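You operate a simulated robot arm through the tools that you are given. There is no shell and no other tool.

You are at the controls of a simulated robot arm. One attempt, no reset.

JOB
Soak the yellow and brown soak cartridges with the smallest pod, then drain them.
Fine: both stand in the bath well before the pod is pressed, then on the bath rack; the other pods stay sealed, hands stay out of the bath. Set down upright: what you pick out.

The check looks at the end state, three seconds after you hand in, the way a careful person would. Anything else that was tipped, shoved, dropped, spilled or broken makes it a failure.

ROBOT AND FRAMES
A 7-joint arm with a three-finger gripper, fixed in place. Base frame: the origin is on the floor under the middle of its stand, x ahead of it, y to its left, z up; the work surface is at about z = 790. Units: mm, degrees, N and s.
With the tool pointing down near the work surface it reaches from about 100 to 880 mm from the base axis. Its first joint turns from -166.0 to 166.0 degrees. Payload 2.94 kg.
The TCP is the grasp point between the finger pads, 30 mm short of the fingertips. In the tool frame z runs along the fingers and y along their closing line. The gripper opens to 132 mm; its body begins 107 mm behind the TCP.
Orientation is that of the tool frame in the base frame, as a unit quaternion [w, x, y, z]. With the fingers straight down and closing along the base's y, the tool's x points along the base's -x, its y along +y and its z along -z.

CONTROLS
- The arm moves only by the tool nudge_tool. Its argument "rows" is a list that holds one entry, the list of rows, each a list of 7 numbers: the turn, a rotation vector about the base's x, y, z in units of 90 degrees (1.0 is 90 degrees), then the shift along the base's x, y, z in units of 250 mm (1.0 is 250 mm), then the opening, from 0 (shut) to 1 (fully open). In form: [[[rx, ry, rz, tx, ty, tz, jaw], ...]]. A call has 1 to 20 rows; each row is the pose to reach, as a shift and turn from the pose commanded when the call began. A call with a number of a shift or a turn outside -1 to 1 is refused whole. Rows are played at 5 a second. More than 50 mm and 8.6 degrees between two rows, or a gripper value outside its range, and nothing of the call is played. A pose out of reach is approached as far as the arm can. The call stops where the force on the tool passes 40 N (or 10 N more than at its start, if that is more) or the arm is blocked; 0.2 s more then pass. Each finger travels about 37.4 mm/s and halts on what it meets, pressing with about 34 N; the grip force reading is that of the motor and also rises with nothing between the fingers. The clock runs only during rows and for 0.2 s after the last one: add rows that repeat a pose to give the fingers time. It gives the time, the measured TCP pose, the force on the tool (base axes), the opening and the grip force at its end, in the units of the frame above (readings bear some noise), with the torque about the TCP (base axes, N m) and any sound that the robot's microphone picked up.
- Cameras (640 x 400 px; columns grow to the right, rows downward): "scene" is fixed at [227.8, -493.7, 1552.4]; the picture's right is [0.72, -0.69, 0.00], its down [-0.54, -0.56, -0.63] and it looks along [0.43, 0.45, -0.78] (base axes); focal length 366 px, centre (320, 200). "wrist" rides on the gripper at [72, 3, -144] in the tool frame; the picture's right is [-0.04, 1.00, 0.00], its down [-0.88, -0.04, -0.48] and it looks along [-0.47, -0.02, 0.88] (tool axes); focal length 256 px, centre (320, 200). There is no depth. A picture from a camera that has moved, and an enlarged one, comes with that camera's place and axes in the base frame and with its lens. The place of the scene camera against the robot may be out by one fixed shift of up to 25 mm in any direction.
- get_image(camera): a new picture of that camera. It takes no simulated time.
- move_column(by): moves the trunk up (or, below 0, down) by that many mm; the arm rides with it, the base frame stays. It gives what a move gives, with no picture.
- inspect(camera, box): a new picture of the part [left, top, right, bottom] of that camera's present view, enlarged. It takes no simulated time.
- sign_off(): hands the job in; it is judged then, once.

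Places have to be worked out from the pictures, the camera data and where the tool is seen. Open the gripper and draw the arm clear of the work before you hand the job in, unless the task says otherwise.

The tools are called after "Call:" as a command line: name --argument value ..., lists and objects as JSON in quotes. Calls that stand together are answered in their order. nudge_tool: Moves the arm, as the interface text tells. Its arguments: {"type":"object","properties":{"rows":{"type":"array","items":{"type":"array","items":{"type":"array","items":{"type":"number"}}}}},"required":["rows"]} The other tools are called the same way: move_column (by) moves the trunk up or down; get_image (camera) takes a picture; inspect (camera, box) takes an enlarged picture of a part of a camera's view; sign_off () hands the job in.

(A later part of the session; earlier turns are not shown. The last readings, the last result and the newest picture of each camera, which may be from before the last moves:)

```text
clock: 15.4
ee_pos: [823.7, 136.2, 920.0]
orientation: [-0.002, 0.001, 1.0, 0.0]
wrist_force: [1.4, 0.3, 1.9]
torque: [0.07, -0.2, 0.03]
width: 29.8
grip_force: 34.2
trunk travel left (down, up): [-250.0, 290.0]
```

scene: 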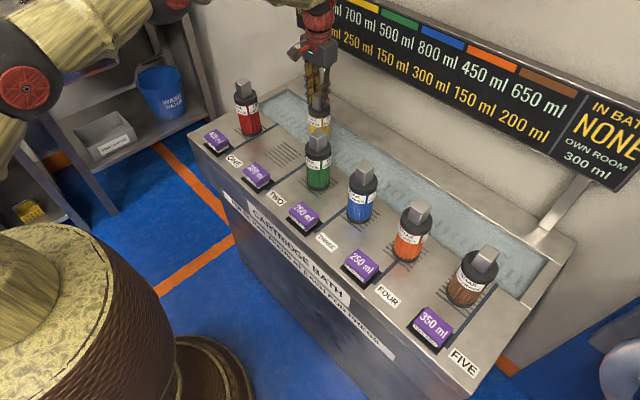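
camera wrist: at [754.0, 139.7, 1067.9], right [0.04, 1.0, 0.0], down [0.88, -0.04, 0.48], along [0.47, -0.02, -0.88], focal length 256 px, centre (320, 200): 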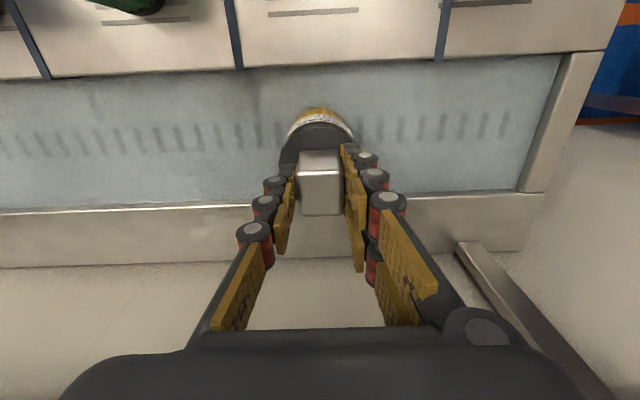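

Nearly unloaded (2 N). I open the gripper now and then check that the cartridge stands upright.

Call:
nudge_tool --rows '[[[0, 0, 0, 0, 0, 0, 0.28], [0, 0, 0, 0, 0, 0, 0.4], [0, 0, 0, 0, 0, 0, 0.5], [0, 0, 0, 0, 0, 0, 0.6], [0, 0, 0, 0, 0, 0, 0.6], [0, 0, 0, 0, 0, 0, 0.6], [0, 0, 0, 0, 0, 0, 0.6]]]'

Call:
get_image --camera "wrist"

Call:
inspect --camera "scene" --box '[260, 40, 420, 200]'

```text
clock: 17.0
ee_pos: [825.6, 136.4, 921.8]
orientation: [-0.001, 0.0, 1.0, -0.001]
wrist_force: [-0.8, -0.7, -0.2]
torque: [-0.01, -0.04, -0.01]
width: 79.3
grip_force: 0.0
trunk travel left (down, up): [-250.0, 290.0]
```

```text
taken
camera wrist: at [754.0, 139.6, 1065.1], right [0.04, 1.0, 0.0], down [0.88, -0.04, 0.48], along [0.47, -0.02, -0.88], focal length 256 px, centre (320, 200)
```

wrist: 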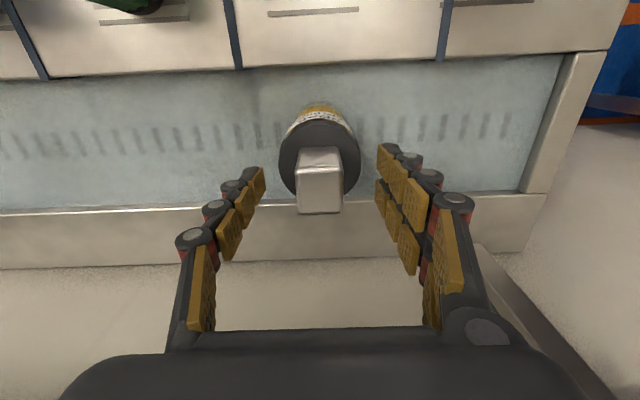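

```text
2.50 times, centred on (340, 120) of scene
camera zoom: at [227.8, -493.7, 1552.4], right [0.72, -0.69, 0.0], down [-0.54, -0.56, -0.63], along [0.43, 0.45, -0.78], focal length 916 px, centre (270, 400)
```

zoom: 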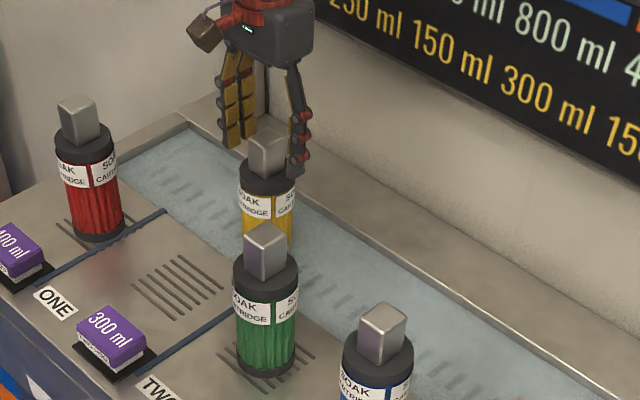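

Yellow stands upright in the well. I retreat straight up and look at the board.

Call:
nudge_tool --rows '[[[0, 0, 0, 0, 0, 0.06, 0.6], [0, 0, 0, 0, 0, 0.2, 0.6], [0, 0, 0, 0, 0, 0.36, 0.6], [0, 0, 0, 0, 0, 0.52, 0.6], [0, 0, 0, 0, 0, 0.68, 0.6], [0, 0, 0, 0, 0, 0.76, 0.6]]]'

Call:
get_image --camera "wrist"

Call:
get_image --camera "scene"

Call:
inspect --camera "scene" --box '[460, 30, 640, 200]'

```text
clock: 18.4
ee_pos: [824.4, 134.9, 1113.2]
orientation: [0.001, 0.0, 1.0, 0.0]
wrist_force: [-0.2, 0.0, 0.1]
torque: [0.01, -0.01, -0.02]
width: 79.1
grip_force: 0.1
trunk travel left (down, up): [-250.0, 290.0]
```

```text
taken
camera wrist: at [753.3, 139.5, 1256.4], right [0.04, 1.0, 0.0], down [0.88, -0.04, 0.48], along [0.47, -0.02, -0.88], focal length 256 px, centre (320, 200)
```

wrist: 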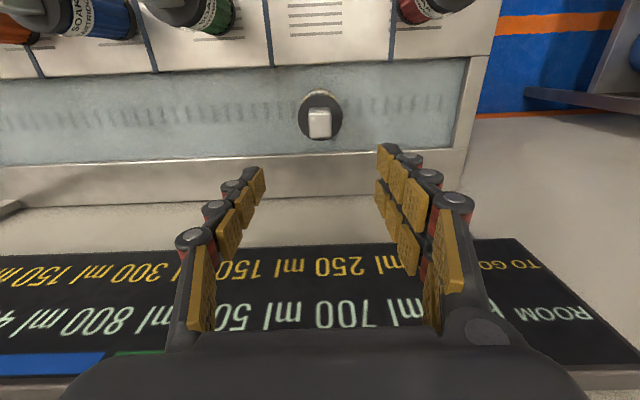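

```text
taken
```

scene: 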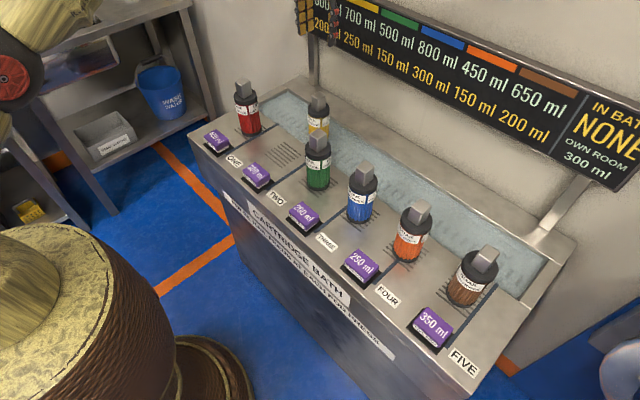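

```text
2.35 times, centred on (550, 115) of scene
camera zoom: at [227.8, -493.7, 1552.4], right [0.72, -0.69, 0.0], down [-0.54, -0.56, -0.63], along [0.43, 0.45, -0.78], focal length 862 px, centre (-221, 400)
```

zoom: 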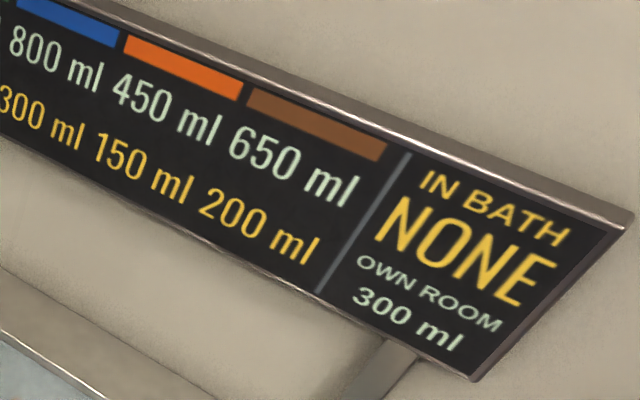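

"IN BATH" still reads NONE, so it tracks liquid. Now I travel to the brown cartridge (expected near (677,-455)) above handle height.

Call:
nudge_tool --rows '[[[0, 0, 0, -0.0735, -0.125, 0, 0.8], [0, 0, 0, -0.147, -0.25, 0, 1], [0, 0, 0, -0.2205, -0.375, 0, 1], [0, 0, 0, -0.294, -0.5, 0, 1], [0, 0, 0, -0.3675, -0.625, 0, 1], [0, 0, 0, -0.441, -0.75, 0, 1], [0, 0, 0, -0.5145, -0.875, 0, 1], [0, 0, 0, -0.588, -1.0, 0, 1]]]'

Call:
nudge_tool --rows '[[[0, 0, 0, 0, -0.15, 0, 1], [0, 0, 0, 0, -0.32, 0, 1], [0, 0, 0, 0, -0.49, 0, 1], [0, 0, 0, 0, -0.66, 0, 1], [0, 0, 0, 0, -0.83, 0, 1], [0, 0, 0, 0, -1.0, 0, 1]]]'

Call:
get_image --camera "wrist"

```text
clock: 20.2
ee_pos: [676.7, -113.5, 1113.8]
orientation: [0.0, 0.0, 1.0, 0.0]
wrist_force: [-1.1, -0.2, 0.4]
torque: [0.03, -0.04, 0.0]
width: 132.1
grip_force: 0.1
trunk travel left (down, up): [-250.0, 290.0]
```

```text
clock: 21.6
ee_pos: [676.7, -364.8, 1112.4]
orientation: [0.0, 0.0, 1.0, 0.0]
wrist_force: [0.8, -0.3, -0.3]
torque: [0.0, -0.01, -0.02]
width: 132.1
grip_force: 0.1
trunk travel left (down, up): [-250.0, 290.0]
```

```text
taken
camera wrist: at [607.1, -361.5, 1255.4], right [0.04, 1.0, 0.0], down [0.88, -0.04, 0.48], along [0.47, -0.02, -0.88], focal length 256 px, centre (320, 200)
```

wrist: 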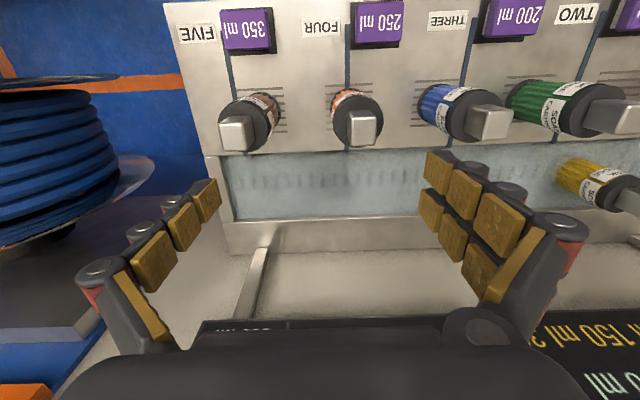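

Brown appears near (673,-455) as expected. I move over it and re-measure.

Call:
nudge_tool --rows '[[[0, 0, 0, 0, -0.15, 0, 1], [0, 0, 0, 0, -0.3, -0.05, 1], [0, 0, 0, 0, -0.36, -0.1, 1], [0, 0, 0, 0, -0.36, -0.1, 1]]]'

Call:
get_image --camera "wrist"

Call:
inspect --camera "wrist" --box '[240, 60, 400, 160]'

Call:
get_image --camera "scene"

```text
clock: 22.6
ee_pos: [677.5, -455.1, 1088.8]
orientation: [0.001, 0.0, 1.0, 0.0]
wrist_force: [0.3, 0.0, 0.2]
torque: [0.01, 0.03, 0.0]
width: 131.7
grip_force: 0.2
trunk travel left (down, up): [-250.0, 290.0]
```

```text
taken
camera wrist: at [606.8, -450.6, 1230.5], right [0.04, 1.0, 0.0], down [0.88, -0.04, 0.48], along [0.47, -0.02, -0.88], focal length 256 px, centre (320, 200)
```

wrist: 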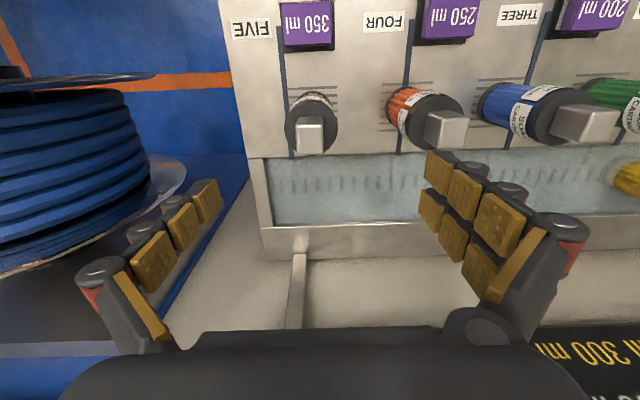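

```text
4.00 times, centred on (320, 110) of wrist
camera zoom: at [606.8, -450.6, 1230.5], right [0.04, 1.0, 0.0], down [0.88, -0.04, 0.48], along [0.47, -0.02, -0.88], focal length 1024 px, centre (320, 560)
```

zoom: 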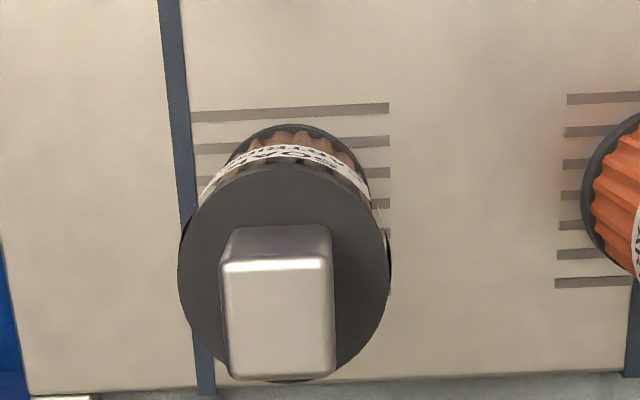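

```text
taken
```

scene: 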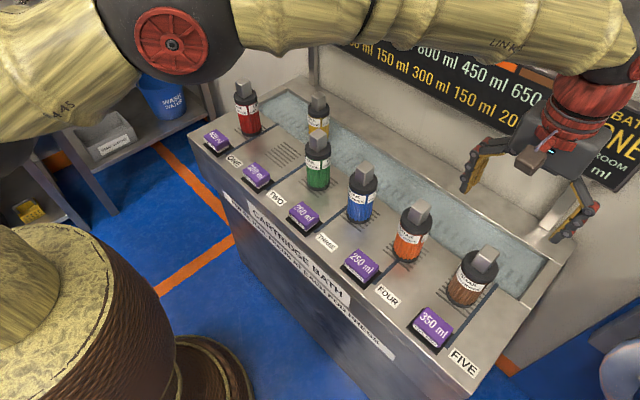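

Brown's handle centre is at about (675.5,-463.8); I align, descend to TCP z≈963, and partly close.

Call:
nudge_tool --rows '[[[0, 0, 0, -0.006, -0.034, -0.1, 1], [0, 0, 0, -0.006, -0.034, -0.22, 1], [0, 0, 0, -0.006, -0.034, -0.34, 1], [0, 0, 0, -0.006, -0.034, -0.44, 1], [0, 0, 0, -0.006, -0.034, -0.5, 1], [0, 0, 0, -0.006, -0.034, -0.5, 0.7], [0, 0, 0, -0.006, -0.034, -0.5, 0.4], [0, 0, 0, -0.006, -0.034, -0.5, 0.4], [0, 0, 0, -0.006, -0.034, -0.5, 0.4], [0, 0, 0, -0.006, -0.034, -0.5, 0.4], [0, 0, 0, -0.006, -0.034, -0.5, 0.4]]]'

Call:
inspect --camera "wrist" --box '[240, 90, 400, 230]'

Call:
inspect --camera "scene" --box '[420, 160, 580, 320]'

```text
clock: 25.0
ee_pos: [676.3, -462.4, 962.2]
orientation: [0.0, 0.0, 1.0, 0.0]
wrist_force: [0.0, -0.8, 1.0]
torque: [0.01, -0.01, -0.03]
width: 53.0
grip_force: 0.1
trunk travel left (down, up): [-250.0, 290.0]
```

```text
2.86 times, centred on (320, 160) of wrist
camera zoom: at [605.7, -459.2, 1105.3], right [0.04, 1.0, 0.0], down [0.88, -0.04, 0.48], along [0.47, -0.02, -0.88], focal length 731 px, centre (320, 314)
```

zoom: 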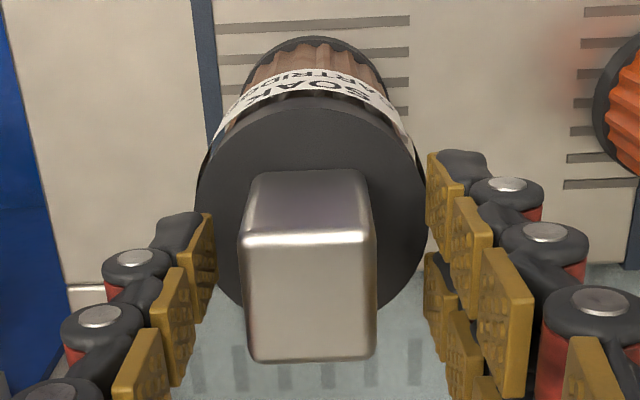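

```text
2.50 times, centred on (500, 240) of scene
camera zoom: at [227.8, -493.7, 1552.4], right [0.72, -0.69, 0.0], down [-0.54, -0.56, -0.63], along [0.43, 0.45, -0.78], focal length 916 px, centre (-130, 100)
```

zoom: 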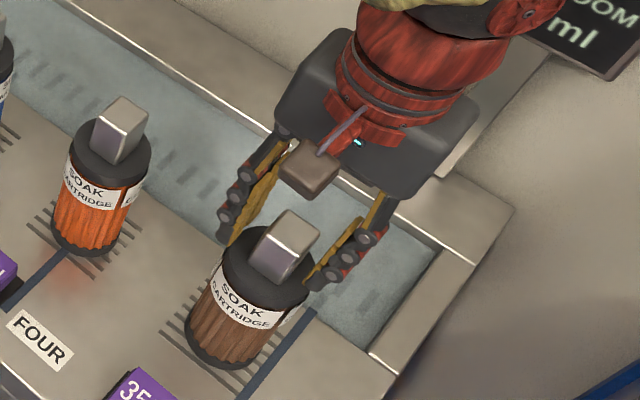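

The handle is about 2 mm toward −y of the finger centre; I correct by 2 mm, then close.

Call:
nudge_tool --rows '[[[0, 0, 0, 0, -0.008, 0, 0.4], [0, 0, 0, 0, -0.008, 0, 0.25], [0, 0, 0, 0, -0.008, 0, 0.1], [0, 0, 0, 0, -0.008, 0, 0.1], [0, 0, 0, 0, -0.008, 0, 0.1], [0, 0, 0, 0, -0.008, 0, 0.1], [0, 0, 0, 0, -0.008, 0, 0.1]]]'

Call:
inspect --camera "wrist" --box '[240, 90, 400, 230]'

```text
clock: 26.6
ee_pos: [676.9, -464.1, 961.6]
orientation: [0.0, -0.001, 1.0, 0.0]
wrist_force: [-1.1, -0.1, -0.9]
torque: [-0.03, 0.08, 0.04]
width: 29.4
grip_force: 33.9
trunk travel left (down, up): [-250.0, 290.0]
```

```text
2.86 times, centred on (320, 160) of wrist
camera zoom: at [605.6, -461.3, 1105.1], right [0.04, 1.0, 0.0], down [0.88, -0.04, 0.48], along [0.47, -0.02, -0.88], focal length 731 px, centre (320, 314)
```

zoom: 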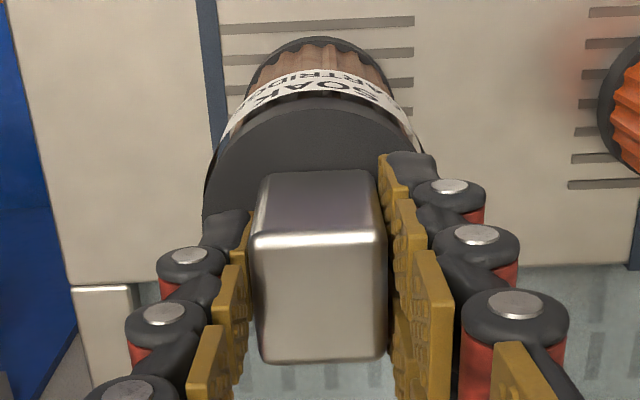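

Gripped. I lift brown 230 mm so its base clears the other handles (tops z≈972).

Call:
nudge_tool --rows '[[[0, 0, 0, 0, 0, 0.04, 0.1], [0, 0, 0, 0, 0, 0.1, 0.1], [0, 0, 0, 0, 0, 0.2, 0.1], [0, 0, 0, 0, 0, 0.32, 0.1], [0, 0, 0, 0, 0, 0.44, 0.1], [0, 0, 0, 0, 0, 0.56, 0.1], [0, 0, 0, 0, 0, 0.68, 0.1], [0, 0, 0, 0, 0, 0.8, 0.1], [0, 0, 0, 0, 0, 0.88, 0.1], [0, 0, 0, 0, 0, 0.92, 0.1], [0, 0, 0, 0, 0, 0.92, 0.1]]]'

Call:
get_image --camera "scene"

Call:
get_image --camera "wrist"

```text
clock: 29.0
ee_pos: [676.4, -465.1, 1193.6]
orientation: [-0.001, 0.0, 1.0, 0.0]
wrist_force: [0.3, 0.2, -2.5]
torque: [-0.01, 0.0, -0.01]
width: 29.6
grip_force: 33.4
trunk travel left (down, up): [-250.0, 290.0]
```

```text
taken
```

scene: 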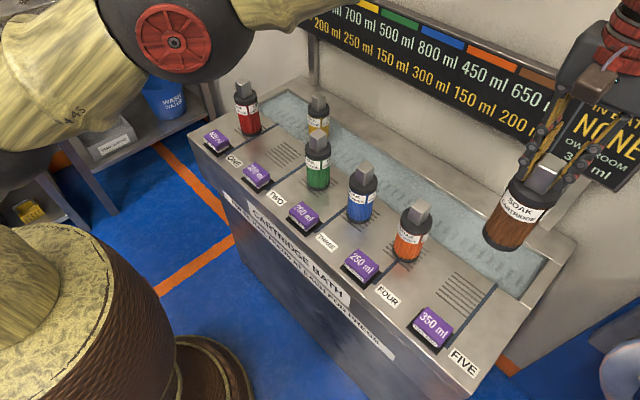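

```text
taken
camera wrist: at [605.8, -461.8, 1335.6], right [0.04, 1.0, 0.0], down [0.88, -0.04, 0.47], along [0.47, -0.02, -0.88], focal length 256 px, centre (320, 200)
```

wrist: 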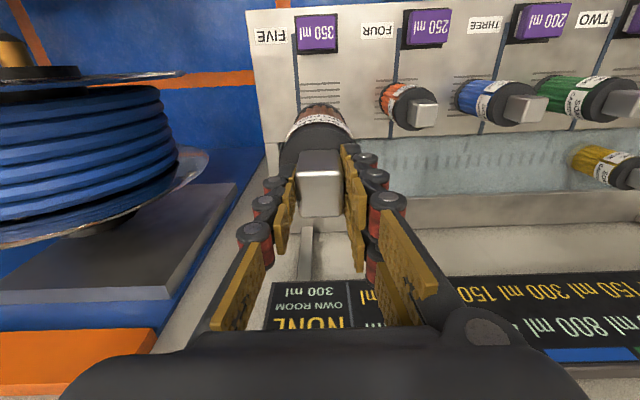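

Brown hangs upright, base at z≈1025. I carry it over toward (825,-163) above the well.

Call:
nudge_tool --rows '[[[0, 0, 0, 0.04, 0.1, 0, 0.1], [0, 0, 0, 0.1, 0.25, 0, 0.1], [0, 0, 0, 0.16, 0.4, 0, 0.1], [0, 0, 0, 0.22, 0.55, 0, 0.1], [0, 0, 0, 0.28, 0.7, 0, 0.1], [0, 0, 0, 0.34, 0.85, 0, 0.1], [0, 0, 0, 0.4, 1.0, 0, 0.1]]]'

Call:
nudge_tool --rows '[[[0, 0, 0, 0.06, 0.08, 0, 0.1], [0, 0, 0, 0.14, 0.16, 0, 0.1], [0, 0, 0, 0.196, 0.204, 0, 0.1], [0, 0, 0, 0.196, 0.204, 0, 0.1]]]'

Call:
get_image --camera "wrist"

Call:
get_image --camera "scene"

```text
clock: 30.6
ee_pos: [776.7, -213.3, 1191.2]
orientation: [0.0, 0.0, 1.0, 0.0]
wrist_force: [0.9, -0.8, -2.5]
torque: [-0.03, 0.02, 0.02]
width: 29.4
grip_force: 33.8
trunk travel left (down, up): [-250.0, 290.0]
```

```text
clock: 31.6
ee_pos: [824.5, -163.1, 1191.7]
orientation: [0.0, 0.0, 1.0, 0.0]
wrist_force: [-0.2, 0.3, -2.4]
torque: [0.0, -0.01, 0.0]
width: 29.5
grip_force: 34.3
trunk travel left (down, up): [-250.0, 290.0]
```

```text
taken
camera wrist: at [754.2, -159.4, 1334.6], right [0.04, 1.0, 0.0], down [0.88, -0.04, 0.48], along [0.47, -0.02, -0.88], focal length 256 px, centre (320, 200)
```

wrist: 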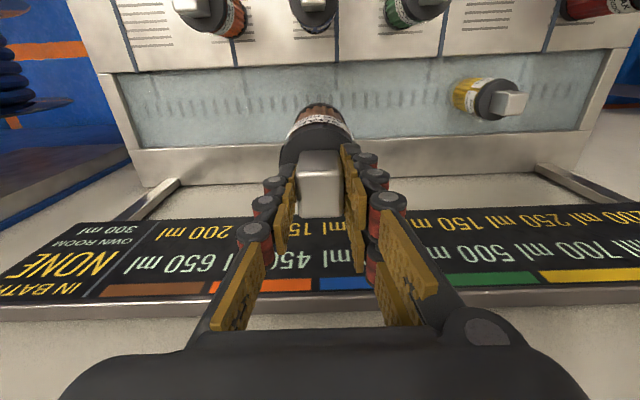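

```text
taken
```

scene: 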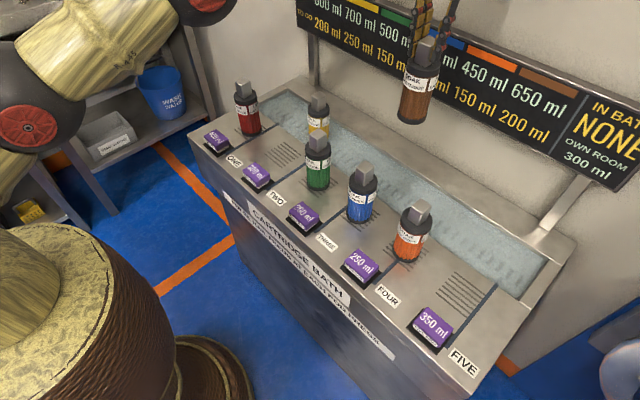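

Brown is over the well centre at (824.5,-163). I lower it in stages; floor contact should come at TCP z≈920.

Call:
nudge_tool --rows '[[[0, 0, 0, 0, 0, -0.08, 0.1], [0, 0, 0, 0, 0, -0.22, 0.1], [0, 0, 0, 0, 0, -0.36, 0.1], [0, 0, 0, 0, 0, -0.5, 0.1], [0, 0, 0, 0, 0, -0.62, 0.1], [0, 0, 0, 0, 0, -0.74, 0.1], [0, 0, 0, 0, 0, -0.84, 0.1], [0, 0, 0, 0, 0, -0.92, 0.1], [0, 0, 0, 0, 0, -0.98, 0.1], [0, 0, 0, 0, 0, -1.0, 0.1], [0, 0, 0, 0, 0, -1.0, 0.1]]]'

Call:
get_image --camera "scene"

Call:
get_image --camera "wrist"

```text
clock: 34.0
ee_pos: [824.9, -164.6, 940.9]
orientation: [0.0, 0.0, 1.0, 0.0]
wrist_force: [0.6, 0.4, -3.3]
torque: [0.0, 0.02, -0.02]
width: 29.7
grip_force: 33.6
trunk travel left (down, up): [-250.0, 290.0]
```

```text
taken
```

scene: 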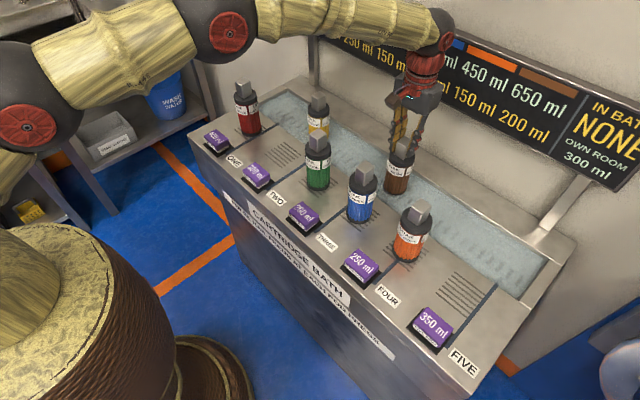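

```text
taken
camera wrist: at [754.4, -160.1, 1084.6], right [0.04, 1.0, 0.0], down [0.88, -0.04, 0.48], along [0.47, -0.02, -0.88], focal length 256 px, centre (320, 200)
```

wrist: 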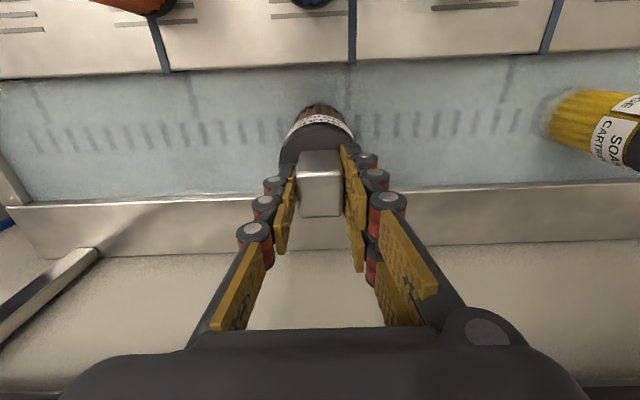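

Not in contact yet. I go on slowly by 19 mm toward contact.

Call:
nudge_tool --rows '[[[0, 0, 0, 0, 0, -0.02, 0.1], [0, 0, 0, 0, 0, -0.04, 0.1], [0, 0, 0, 0, 0, -0.052, 0.1], [0, 0, 0, 0, 0, -0.064, 0.1], [0, 0, 0, 0, 0, -0.072, 0.1], [0, 0, 0, 0, 0, -0.076, 0.1], [0, 0, 0, 0, 0, -0.076, 0.1]]]'

```text
clock: 35.6
ee_pos: [824.9, -164.3, 923.2]
orientation: [0.0, 0.0, 1.0, 0.0]
wrist_force: [0.9, 0.5, -3.2]
torque: [0.01, 0.0, -0.02]
width: 29.5
grip_force: 33.9
trunk travel left (down, up): [-250.0, 290.0]
```

Still free at z≈923. I step down 1 mm at a time.

Call:
nudge_tool --rows '[[[0, 0, 0, 0, 0, -0.004, 0.1], [0, 0, 0, 0, 0, -0.008, 0.1], [0, 0, 0, 0, 0, -0.012, 0.1], [0, 0, 0, 0, 0, -0.012, 0.1]]]'

```text
clock: 36.6
ee_pos: [825.4, -164.6, 921.9]
orientation: [0.001, 0.0, 1.0, 0.0]
wrist_force: [-2.7, 0.7, 8.8]
torque: [0.14, 0.66, 0.0]
width: 29.8
grip_force: 34.1
trunk travel left (down, up): [-250.0, 290.0]
```

Contact at z≈921 (about 12 N net). I ease up 1.5 mm and release.

Call:
nudge_tool --rows '[[[0, 0, 0, 0, 0, 0.003, 0.1], [0, 0, 0, 0, 0, 0.006, 0.1], [0, 0, 0, 0, 0, 0.006, 0.1]]]'

```text
clock: 37.4
ee_pos: [826.4, -164.3, 922.2]
orientation: [-0.001, 0.0, 1.0, 0.001]
wrist_force: [2.3, 1.0, 5.5]
torque: [0.07, -0.27, 0.04]
width: 29.6
grip_force: 34.3
trunk travel left (down, up): [-250.0, 290.0]
```

Light contact remains (5 N), the cartridge is resting on the floor. I open the fingers.

Call:
nudge_tool --rows '[[[0, 0, 0, 0, 0, 0, 0.28], [0, 0, 0, 0, 0, 0, 0.4], [0, 0, 0, 0, 0, 0, 0.5], [0, 0, 0, 0, 0, 0, 0.6], [0, 0, 0, 0, 0, 0, 0.6], [0, 0, 0, 0, 0, 0, 0.6], [0, 0, 0, 0, 0, 0, 0.6]]]'

Call:
get_image --camera "wrist"

Call:
inspect --camera "scene" --box '[330, 70, 490, 230]'

```text
clock: 39.0
ee_pos: [825.5, -163.7, 921.6]
orientation: [0.0, 0.0, 1.0, 0.0]
wrist_force: [0.4, -0.4, 0.0]
torque: [0.0, 0.0, 0.04]
width: 79.2
grip_force: 0.0
trunk travel left (down, up): [-250.0, 290.0]
```

```text
taken
camera wrist: at [754.2, -160.3, 1064.6], right [0.04, 1.0, 0.0], down [0.88, -0.04, 0.48], along [0.47, -0.02, -0.88], focal length 256 px, centre (320, 200)
```

wrist: 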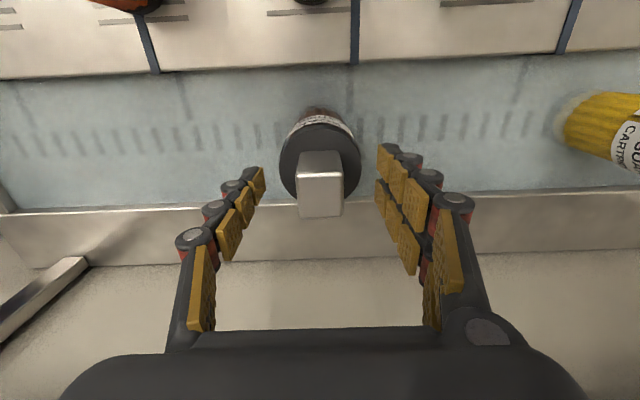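

```text
2.50 times, centred on (410, 150) of scene
camera zoom: at [227.8, -493.7, 1552.4], right [0.72, -0.69, 0.0], down [-0.54, -0.56, -0.63], along [0.43, 0.45, -0.78], focal length 916 px, centre (95, 325)
```

zoom: 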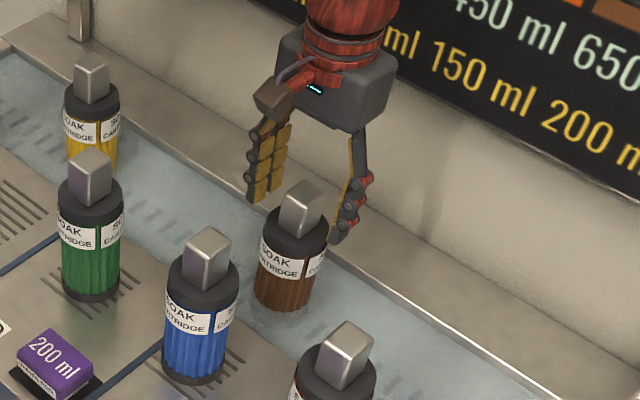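

Both cartridges stand upright in the well. I retreat straight up and then move to view the 200 ml pod (THREE).

Call:
nudge_tool --rows '[[[0, 0, 0, 0, 0, 0.06, 0.6], [0, 0, 0, 0, 0, 0.2, 0.6], [0, 0, 0, 0, 0, 0.36, 0.6], [0, 0, 0, 0, 0, 0.52, 0.6], [0, 0, 0, 0, 0, 0.68, 0.6], [0, 0, 0, -0.06, 0.04, 0.76, 0.6], [0, 0, 0, -0.2, 0.1, 0.76, 0.4], [0, 0, 0, -0.36, 0.16, 0.76, 0.2], [0, 0, 0, -0.52, 0.22, 0.76, 0.0], [0, 0, 0, -0.68, 0.28, 0.76, 0.0], [0, 0, 0, -0.82, 0.3, 0.72, 0.0], [0, 0, 0, -0.9, 0.3, 0.64, 0.0], [0, 0, 0, -0.9, 0.3, 0.6, 0.0], [0, 0, 0, -0.9, 0.3, 0.6, 0.0]]]'

Call:
get_image --camera "wrist"

Call:
get_image --camera "scene"

```text
clock: 42.0
ee_pos: [600.3, -88.5, 1071.2]
orientation: [0.0, 0.001, 1.0, 0.0]
wrist_force: [0.4, 1.1, 0.9]
torque: [0.01, 0.01, -0.01]
width: 0.4
grip_force: 28.7
trunk travel left (down, up): [-250.0, 290.0]
```

```text
taken
camera wrist: at [528.7, -84.6, 1214.2], right [0.04, 1.0, 0.0], down [0.88, -0.04, 0.48], along [0.48, -0.02, -0.88], focal length 256 px, centre (320, 200)
```

wrist: 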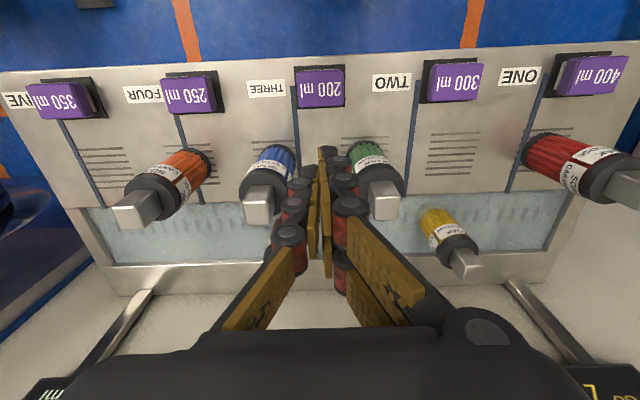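

```text
taken
```

scene: 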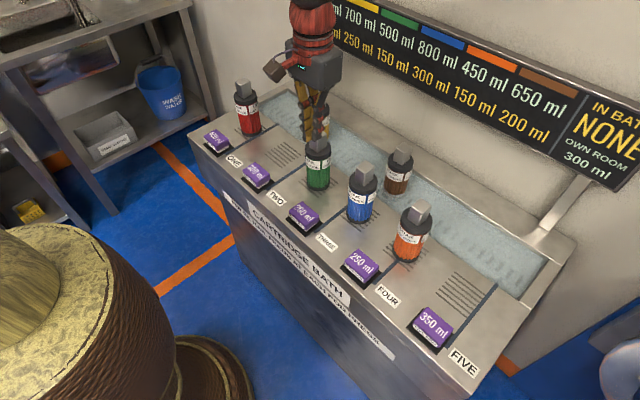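

I zoom the wrist and scene cameras on the 200 ml pod to find its centre and height.

Call:
inspect --camera "wrist" --box '[270, 50, 370, 120]'

Call:
inspect --camera "scene" --box '[275, 190, 335, 240]'

Call:
inspect --camera "scene" --box '[340, 130, 440, 230]'

```text
5.71 times, centred on (320, 85) of wrist
camera zoom: at [528.7, -84.6, 1214.2], right [0.04, 1.0, 0.0], down [0.88, -0.04, 0.48], along [0.48, -0.02, -0.88], focal length 1463 px, centre (320, 857)
```

zoom: 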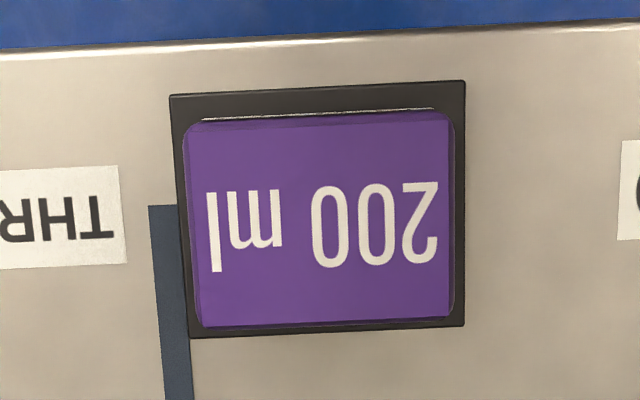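

```text
8.00 times, centred on (305, 215) of scene
camera zoom: at [227.8, -493.7, 1552.4], right [0.72, -0.69, 0.0], down [-0.54, -0.56, -0.63], along [0.43, 0.45, -0.78], focal length 2930 px, centre (440, 80)
```

zoom: 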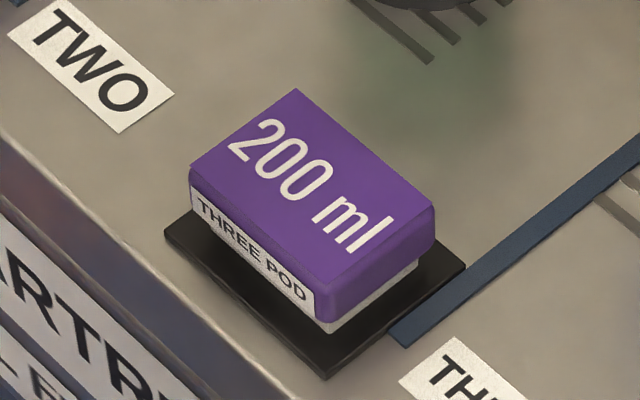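

```text
4.00 times, centred on (390, 180) of scene
camera zoom: at [227.8, -493.7, 1552.4], right [0.72, -0.69, 0.0], down [-0.54, -0.56, -0.63], along [0.43, 0.45, -0.78], focal length 1465 px, centre (40, 280)
```

zoom: 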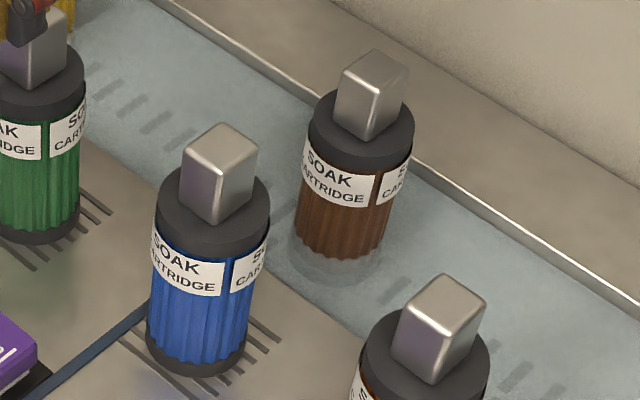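

Pod THREE's centre is about (562,-86), top at z≈825. With the fingers shut I move above it and descend to TCP z≈885.

Call:
nudge_tool --rows '[[[0, 0, 0, -0.08, 0.005, 0, 0], [0, 0, 0, -0.153, 0.01, 0, 0], [0, 0, 0, -0.153, 0.01, -0.14, 0], [0, 0, 0, -0.153, 0.01, -0.28, 0], [0, 0, 0, -0.153, 0.01, -0.42, 0], [0, 0, 0, -0.153, 0.01, -0.56, 0], [0, 0, 0, -0.153, 0.01, -0.66, 0], [0, 0, 0, -0.153, 0.01, -0.72, 0], [0, 0, 0, -0.153, 0.01, -0.744, 0], [0, 0, 0, -0.153, 0.01, -0.744, 0]]]'

Call:
get_image --camera "wrist"

Call:
inspect --camera "scene" --box '[240, 130, 360, 250]'

```text
clock: 44.2
ee_pos: [562.8, -85.3, 884.6]
orientation: [0.0, 0.0, 1.0, 0.001]
wrist_force: [-0.6, 0.0, -0.4]
torque: [0.01, 0.0, 0.01]
width: 0.0
grip_force: 28.4
trunk travel left (down, up): [-250.0, 290.0]
```

```text
taken
camera wrist: at [491.5, -82.7, 1028.5], right [0.04, 1.0, 0.0], down [0.88, -0.04, 0.48], along [0.48, -0.02, -0.88], focal length 256 px, centre (320, 200)
```

wrist: 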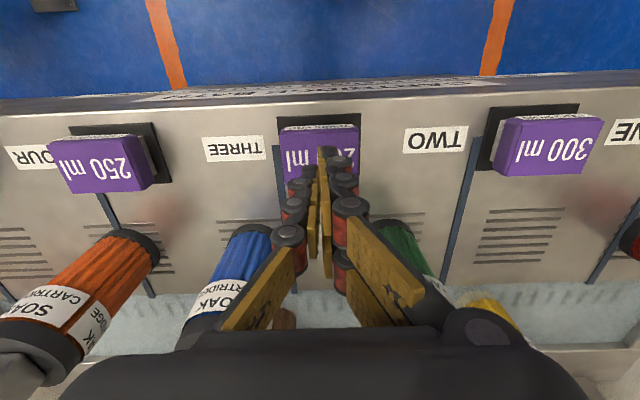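

```text
3.33 times, centred on (300, 190) of scene
camera zoom: at [227.8, -493.7, 1552.4], right [0.72, -0.69, 0.0], down [-0.54, -0.56, -0.63], along [0.43, 0.45, -0.78], focal length 1221 px, centre (387, 233)
```

zoom: 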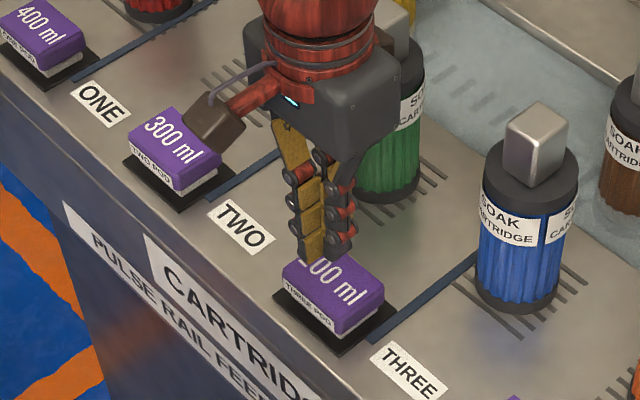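

Fingertips are centred over pod THREE and clear of everything else. I lower to near contact, watching force.

Call:
nudge_tool --rows '[[[0, 0, 0, 0, 0, -0.03, 0], [0, 0, 0, 0, 0, -0.06, 0], [0, 0, 0, 0, 0, -0.075, 0], [0, 0, 0, 0, 0, -0.085, 0], [0, 0, 0, 0, 0, -0.092, 0], [0, 0, 0, 0, 0, -0.1, 0], [0, 0, 0, 0, 0, -0.1, 0]]]'

Call:
inspect --camera "scene" --box '[240, 130, 360, 250]'

```text
clock: 45.8
ee_pos: [561.3, -85.2, 860.7]
orientation: [0.0, -0.001, 1.0, 0.001]
wrist_force: [0.5, -0.7, -0.1]
torque: [0.0, 0.0, 0.03]
width: 0.2
grip_force: 28.4
trunk travel left (down, up): [-250.0, 290.0]
```

```text
3.33 times, centred on (300, 190) of scene
camera zoom: at [227.8, -493.7, 1552.4], right [0.72, -0.69, 0.0], down [-0.54, -0.56, -0.63], along [0.43, 0.45, -0.78], focal length 1221 px, centre (387, 233)
```

zoom: 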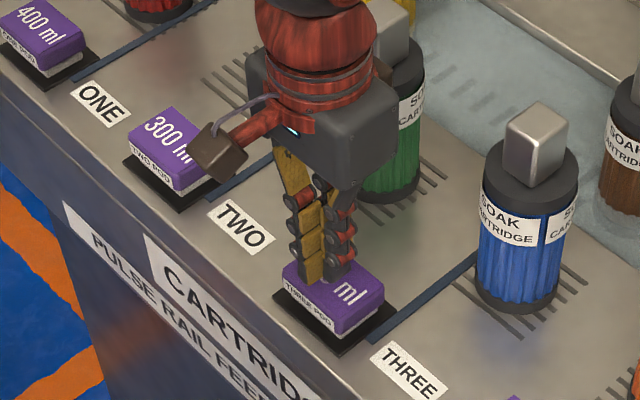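

No contact at z≈860 yet. I continue with 1 mm steps to press.

Call:
nudge_tool --rows '[[[0, 0, 0, 0, 0, -0.004, 0], [0, 0, 0, 0, 0, -0.008, 0], [0, 0, 0, 0, 0, -0.012, 0], [0, 0, 0, 0, 0, -0.016, 0], [0, 0, 0, 0, 0, -0.02, 0], [0, 0, 0, 0, 0, -0.024, 0], [0, 0, 0, 0, 0, -0.028, 0]]]'

```text
clock: 47.4
ee_pos: [561.8, -85.2, 853.0]
orientation: [0.0, 0.0, 1.0, 0.0]
wrist_force: [-0.5, 0.3, -0.2]
torque: [0.0, -0.01, 0.0]
width: 0.1
grip_force: 28.3
trunk travel left (down, up): [-250.0, 290.0]
```

Still no contact at z≈853. I keep going down in 1 mm steps.

Call:
nudge_tool --rows '[[[0, 0, 0, 0, 0, -0.004, 0], [0, 0, 0, 0, 0, -0.008, 0], [0, 0, 0, 0, 0, -0.012, 0], [0, 0, 0, 0, 0, -0.016, 0], [0, 0, 0, 0, 0, -0.02, 0], [0, 0, 0, 0, 0, -0.024, 0]]]'

Call:
inspect --camera "scene" --box '[270, 180, 340, 250]'

```text
clock: 48.8
ee_pos: [562.2, -86.4, 848.1]
orientation: [0.0, 0.001, 1.0, 0.001]
wrist_force: [-0.2, -0.6, 3.5]
torque: [-0.01, 0.02, 0.02]
width: 5.9
grip_force: 28.4
trunk travel left (down, up): [-250.0, 290.0]
```

```text
5.71 times, centred on (305, 215) of scene
camera zoom: at [227.8, -493.7, 1552.4], right [0.72, -0.69, 0.0], down [-0.54, -0.56, -0.63], along [0.43, 0.45, -0.78], focal length 2093 px, centre (406, 114)
```

zoom: 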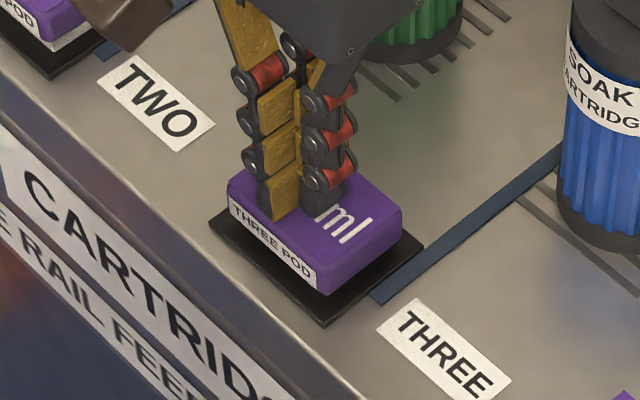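

Contact: 3.5 N at z≈848 and the pod seems to begin to yield. I keep pressing in 1 mm steps.

Call:
nudge_tool --rows '[[[0, 0, 0, 0, 0, -0.004, 0], [0, 0, 0, 0, 0, -0.008, 0], [0, 0, 0, 0, 0, -0.012, 0], [0, 0, 0, 0, 0, -0.016, 0]]]'

Call:
inspect --camera "scene" --box '[270, 180, 340, 250]'

Call:
inspect --camera "scene" --box '[460, 30, 640, 200]'

```text
clock: 49.8
ee_pos: [563.3, -87.1, 844.4]
orientation: [0.0, 0.0, 1.0, 0.0]
wrist_force: [0.7, -1.2, 4.3]
torque: [0.03, -0.04, -0.05]
width: 5.7
grip_force: 28.4
trunk travel left (down, up): [-250.0, 290.0]
```

```text
5.71 times, centred on (305, 215) of scene
camera zoom: at [227.8, -493.7, 1552.4], right [0.72, -0.69, 0.0], down [-0.54, -0.56, -0.63], along [0.43, 0.45, -0.78], focal length 2093 px, centre (406, 114)
```

zoom: 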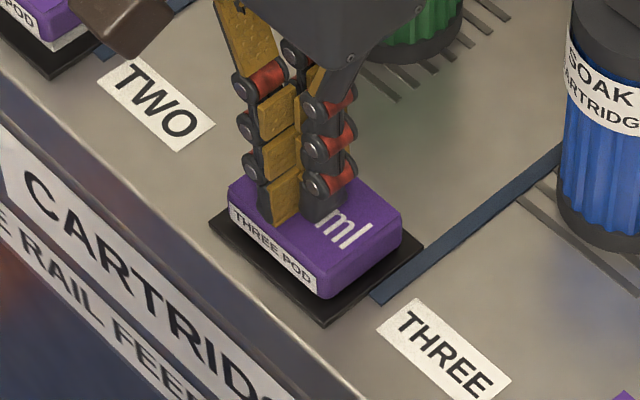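

```text
2.35 times, centred on (550, 115) of scene
camera zoom: at [227.8, -493.7, 1552.4], right [0.72, -0.69, 0.0], down [-0.54, -0.56, -0.63], along [0.43, 0.45, -0.78], focal length 862 px, centre (-221, 400)
```

zoom: 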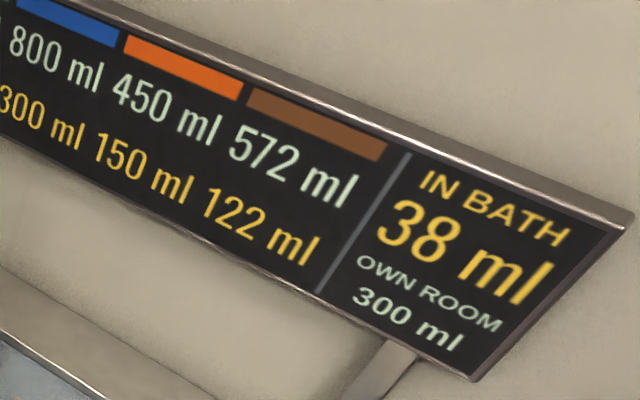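

The board shows the pod has fired: IN BATH 38 ml, brown TO GO down to 122. I stop pressing, lift off the pod straight up, and read the whole board.

Call:
nudge_tool --rows '[[[0, 0, 0, 0, 0, 0.06, 0], [0, 0, 0, 0, 0, 0.16, 0], [0, 0, 0, 0, 0, 0.3, 0]]]'

Call:
get_image --camera "scene"

Call:
inspect --camera "scene" --box '[290, 0, 640, 200]'

Call:
inspect --camera "scene" --box '[270, 180, 340, 250]'

```text
clock: 50.6
ee_pos: [560.5, -86.1, 917.8]
orientation: [-0.001, 0.0, 1.0, 0.0]
wrist_force: [-0.1, -0.8, -0.4]
torque: [-0.01, -0.03, 0.02]
width: 0.0
grip_force: 28.5
trunk travel left (down, up): [-250.0, 290.0]
```

```text
taken
```

scene: 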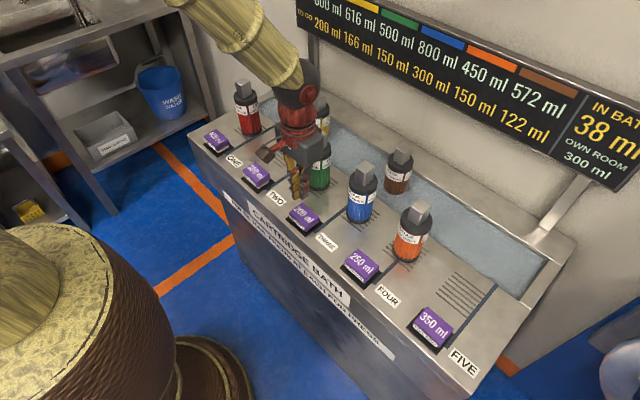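

```text
1.83 times, centred on (465, 100) of scene
camera zoom: at [227.8, -493.7, 1552.4], right [0.72, -0.69, 0.0], down [-0.54, -0.56, -0.63], along [0.43, 0.45, -0.78], focal length 670 px, centre (55, 383)
```

zoom: 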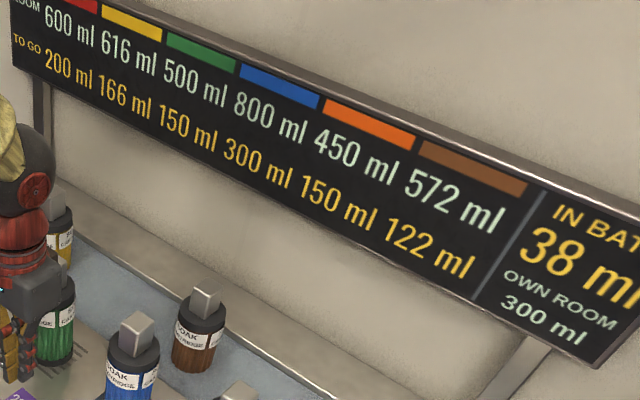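

```text
5.71 times, centred on (305, 215) of scene
camera zoom: at [227.8, -493.7, 1552.4], right [0.72, -0.69, 0.0], down [-0.54, -0.56, -0.63], along [0.43, 0.45, -0.78], focal length 2093 px, centre (406, 114)
```

zoom: 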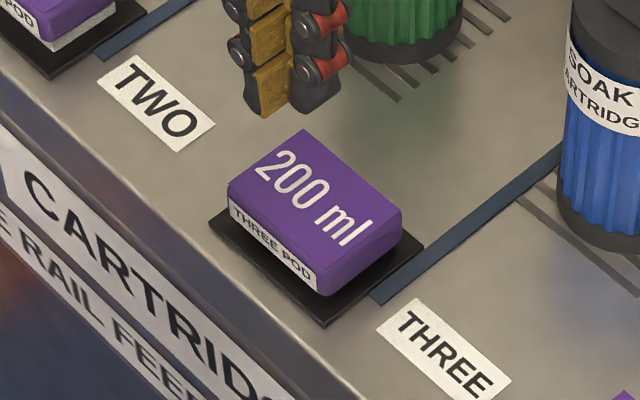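

The pod delivered 200 ml: yellow took 84, brown 78, bath 38, and the pod stays spent. I rise clear now and check whether the board changes with time.

Call:
nudge_tool --rows '[[[0, 0, 0, 0, 0, 0.16, 0], [0, 0, 0, 0, 0, 0.32, 0], [0, 0, 0, 0, 0, 0.48, 0], [0, 0, 0, 0, 0, 0.64, 0], [0, 0, 0, 0, 0, 0.78, 0], [0, 0, 0, 0.1, 0.1, 0.8, 0], [0, 0, 0, 0.2, 0.2, 0.8, 0], [0, 0, 0, 0.3, 0.3, 0.8, 0], [0, 0, 0, 0.4, 0.4, 0.8, 0], [0, 0, 0, 0.5, 0.5, 0.8, 0.1], [0, 0, 0, 0.6, 0.6, 0.8, 0.3], [0, 0, 0, 0.7, 0.7, 0.8, 0.5], [0, 0, 0, 0.8, 0.8, 0.8, 0.6], [0, 0, 0, 0.9, 0.85, 0.8, 0.6], [0, 0, 0, 0.96, 0.88, 0.8, 0.6], [0, 0, 0, 0.96, 0.88, 0.8, 0.6]]]'

Call:
get_image --camera "scene"

Call:
get_image --camera "wrist"

Call:
inspect --camera "scene" --box '[290, 0, 640, 200]'

```text
clock: 54.0
ee_pos: [803.0, 133.2, 1118.5]
orientation: [0.0, -0.001, 1.0, 0.0]
wrist_force: [-1.5, -0.1, -0.4]
torque: [0.05, 0.0, 0.0]
width: 79.1
grip_force: 0.1
trunk travel left (down, up): [-250.0, 290.0]
```

```text
taken
```

scene: 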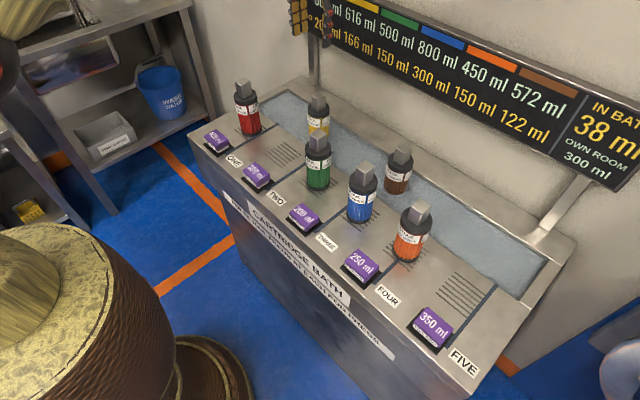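

```text
taken
camera wrist: at [732.2, 137.5, 1261.5], right [0.04, 1.0, 0.0], down [0.88, -0.04, 0.48], along [0.48, -0.02, -0.88], focal length 256 px, centre (320, 200)
```

wrist: 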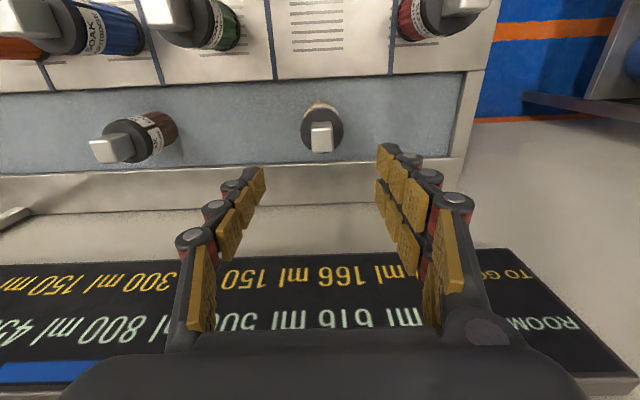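

```text
1.83 times, centred on (465, 100) of scene
camera zoom: at [227.8, -493.7, 1552.4], right [0.72, -0.69, 0.0], down [-0.54, -0.56, -0.63], along [0.43, 0.45, -0.78], focal length 670 px, centre (55, 383)
```

zoom: 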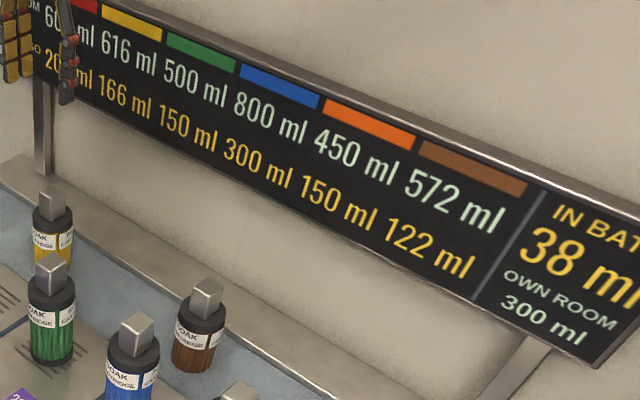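

The board is stable at 166/122/38, so the dose is fully shared. I now descend around yellow's handle where I released it (824.5,136, TCP z≈922).

Call:
nudge_tool --rows '[[[0, 0, 0, 0.091, 0.008, 0, 0.6], [0, 0, 0, 0.091, 0.008, -0.1, 0.6], [0, 0, 0, 0.091, 0.008, -0.24, 0.6], [0, 0, 0, 0.091, 0.008, -0.38, 0.6], [0, 0, 0, 0.091, 0.008, -0.5, 0.6], [0, 0, 0, 0.091, 0.008, -0.6, 0.6], [0, 0, 0, 0.091, 0.008, -0.68, 0.6], [0, 0, 0, 0.091, 0.008, -0.74, 0.6], [0, 0, 0, 0.091, 0.008, -0.786, 0.6], [0, 0, 0, 0.091, 0.008, -0.786, 0.6]]]'

Call:
inspect --camera "wrist" --box '[220, 80, 420, 240]'

Call:
inspect --camera "scene" --box '[260, 40, 420, 200]'

```text
clock: 56.2
ee_pos: [825.4, 134.5, 920.7]
orientation: [-0.001, 0.0, 1.0, -0.001]
wrist_force: [-0.3, 0.1, 0.4]
torque: [0.01, 0.01, -0.01]
width: 79.3
grip_force: 0.1
trunk travel left (down, up): [-250.0, 290.0]
```

```text
2.50 times, centred on (320, 160) of wrist
camera zoom: at [753.4, 139.7, 1065.2], right [0.04, 1.0, 0.0], down [0.88, -0.04, 0.48], along [0.48, -0.02, -0.88], focal length 640 px, centre (320, 300)
```

zoom: 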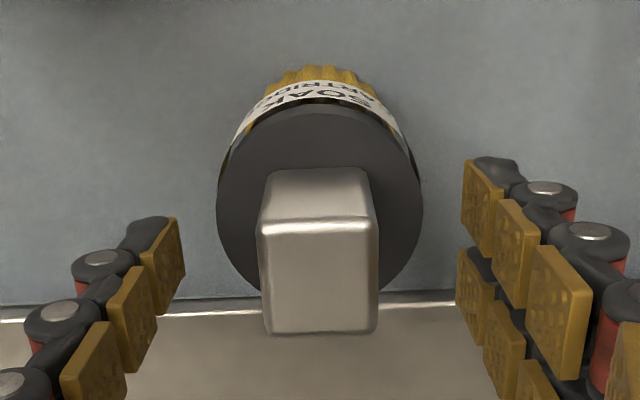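

```text
2.50 times, centred on (340, 120) of scene
camera zoom: at [227.8, -493.7, 1552.4], right [0.72, -0.69, 0.0], down [-0.54, -0.56, -0.63], along [0.43, 0.45, -0.78], focal length 916 px, centre (270, 400)
```

zoom: 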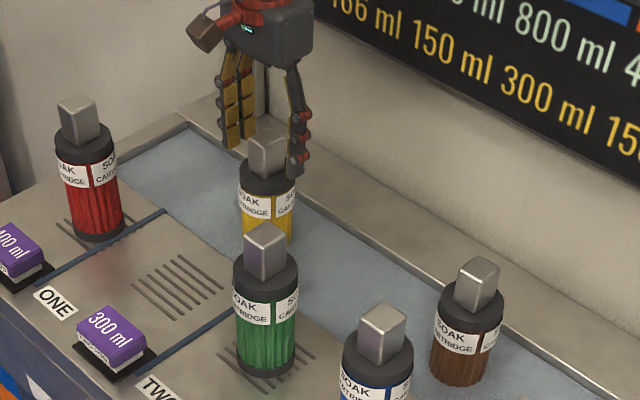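

Yellow is well centred; I close on its handle.

Call:
nudge_tool --rows '[[[0, 0, 0, 0, 0, 0, 0.45], [0, 0, 0, 0, 0, 0, 0.3], [0, 0, 0, 0, 0, 0, 0.1], [0, 0, 0, 0, 0, 0, 0.1], [0, 0, 0, 0, 0, 0, 0.1], [0, 0, 0, 0, 0, 0, 0.1], [0, 0, 0, 0, 0, 0, 0.1], [0, 0, 0, 0, 0, 0, 0.1]]]'

```text
clock: 58.0
ee_pos: [825.3, 137.3, 921.5]
orientation: [0.0, 0.0, 1.0, 0.0]
wrist_force: [0.8, 0.4, -0.1]
torque: [0.01, -0.02, -0.05]
width: 29.5
grip_force: 33.8
trunk travel left (down, up): [-250.0, 290.0]
```

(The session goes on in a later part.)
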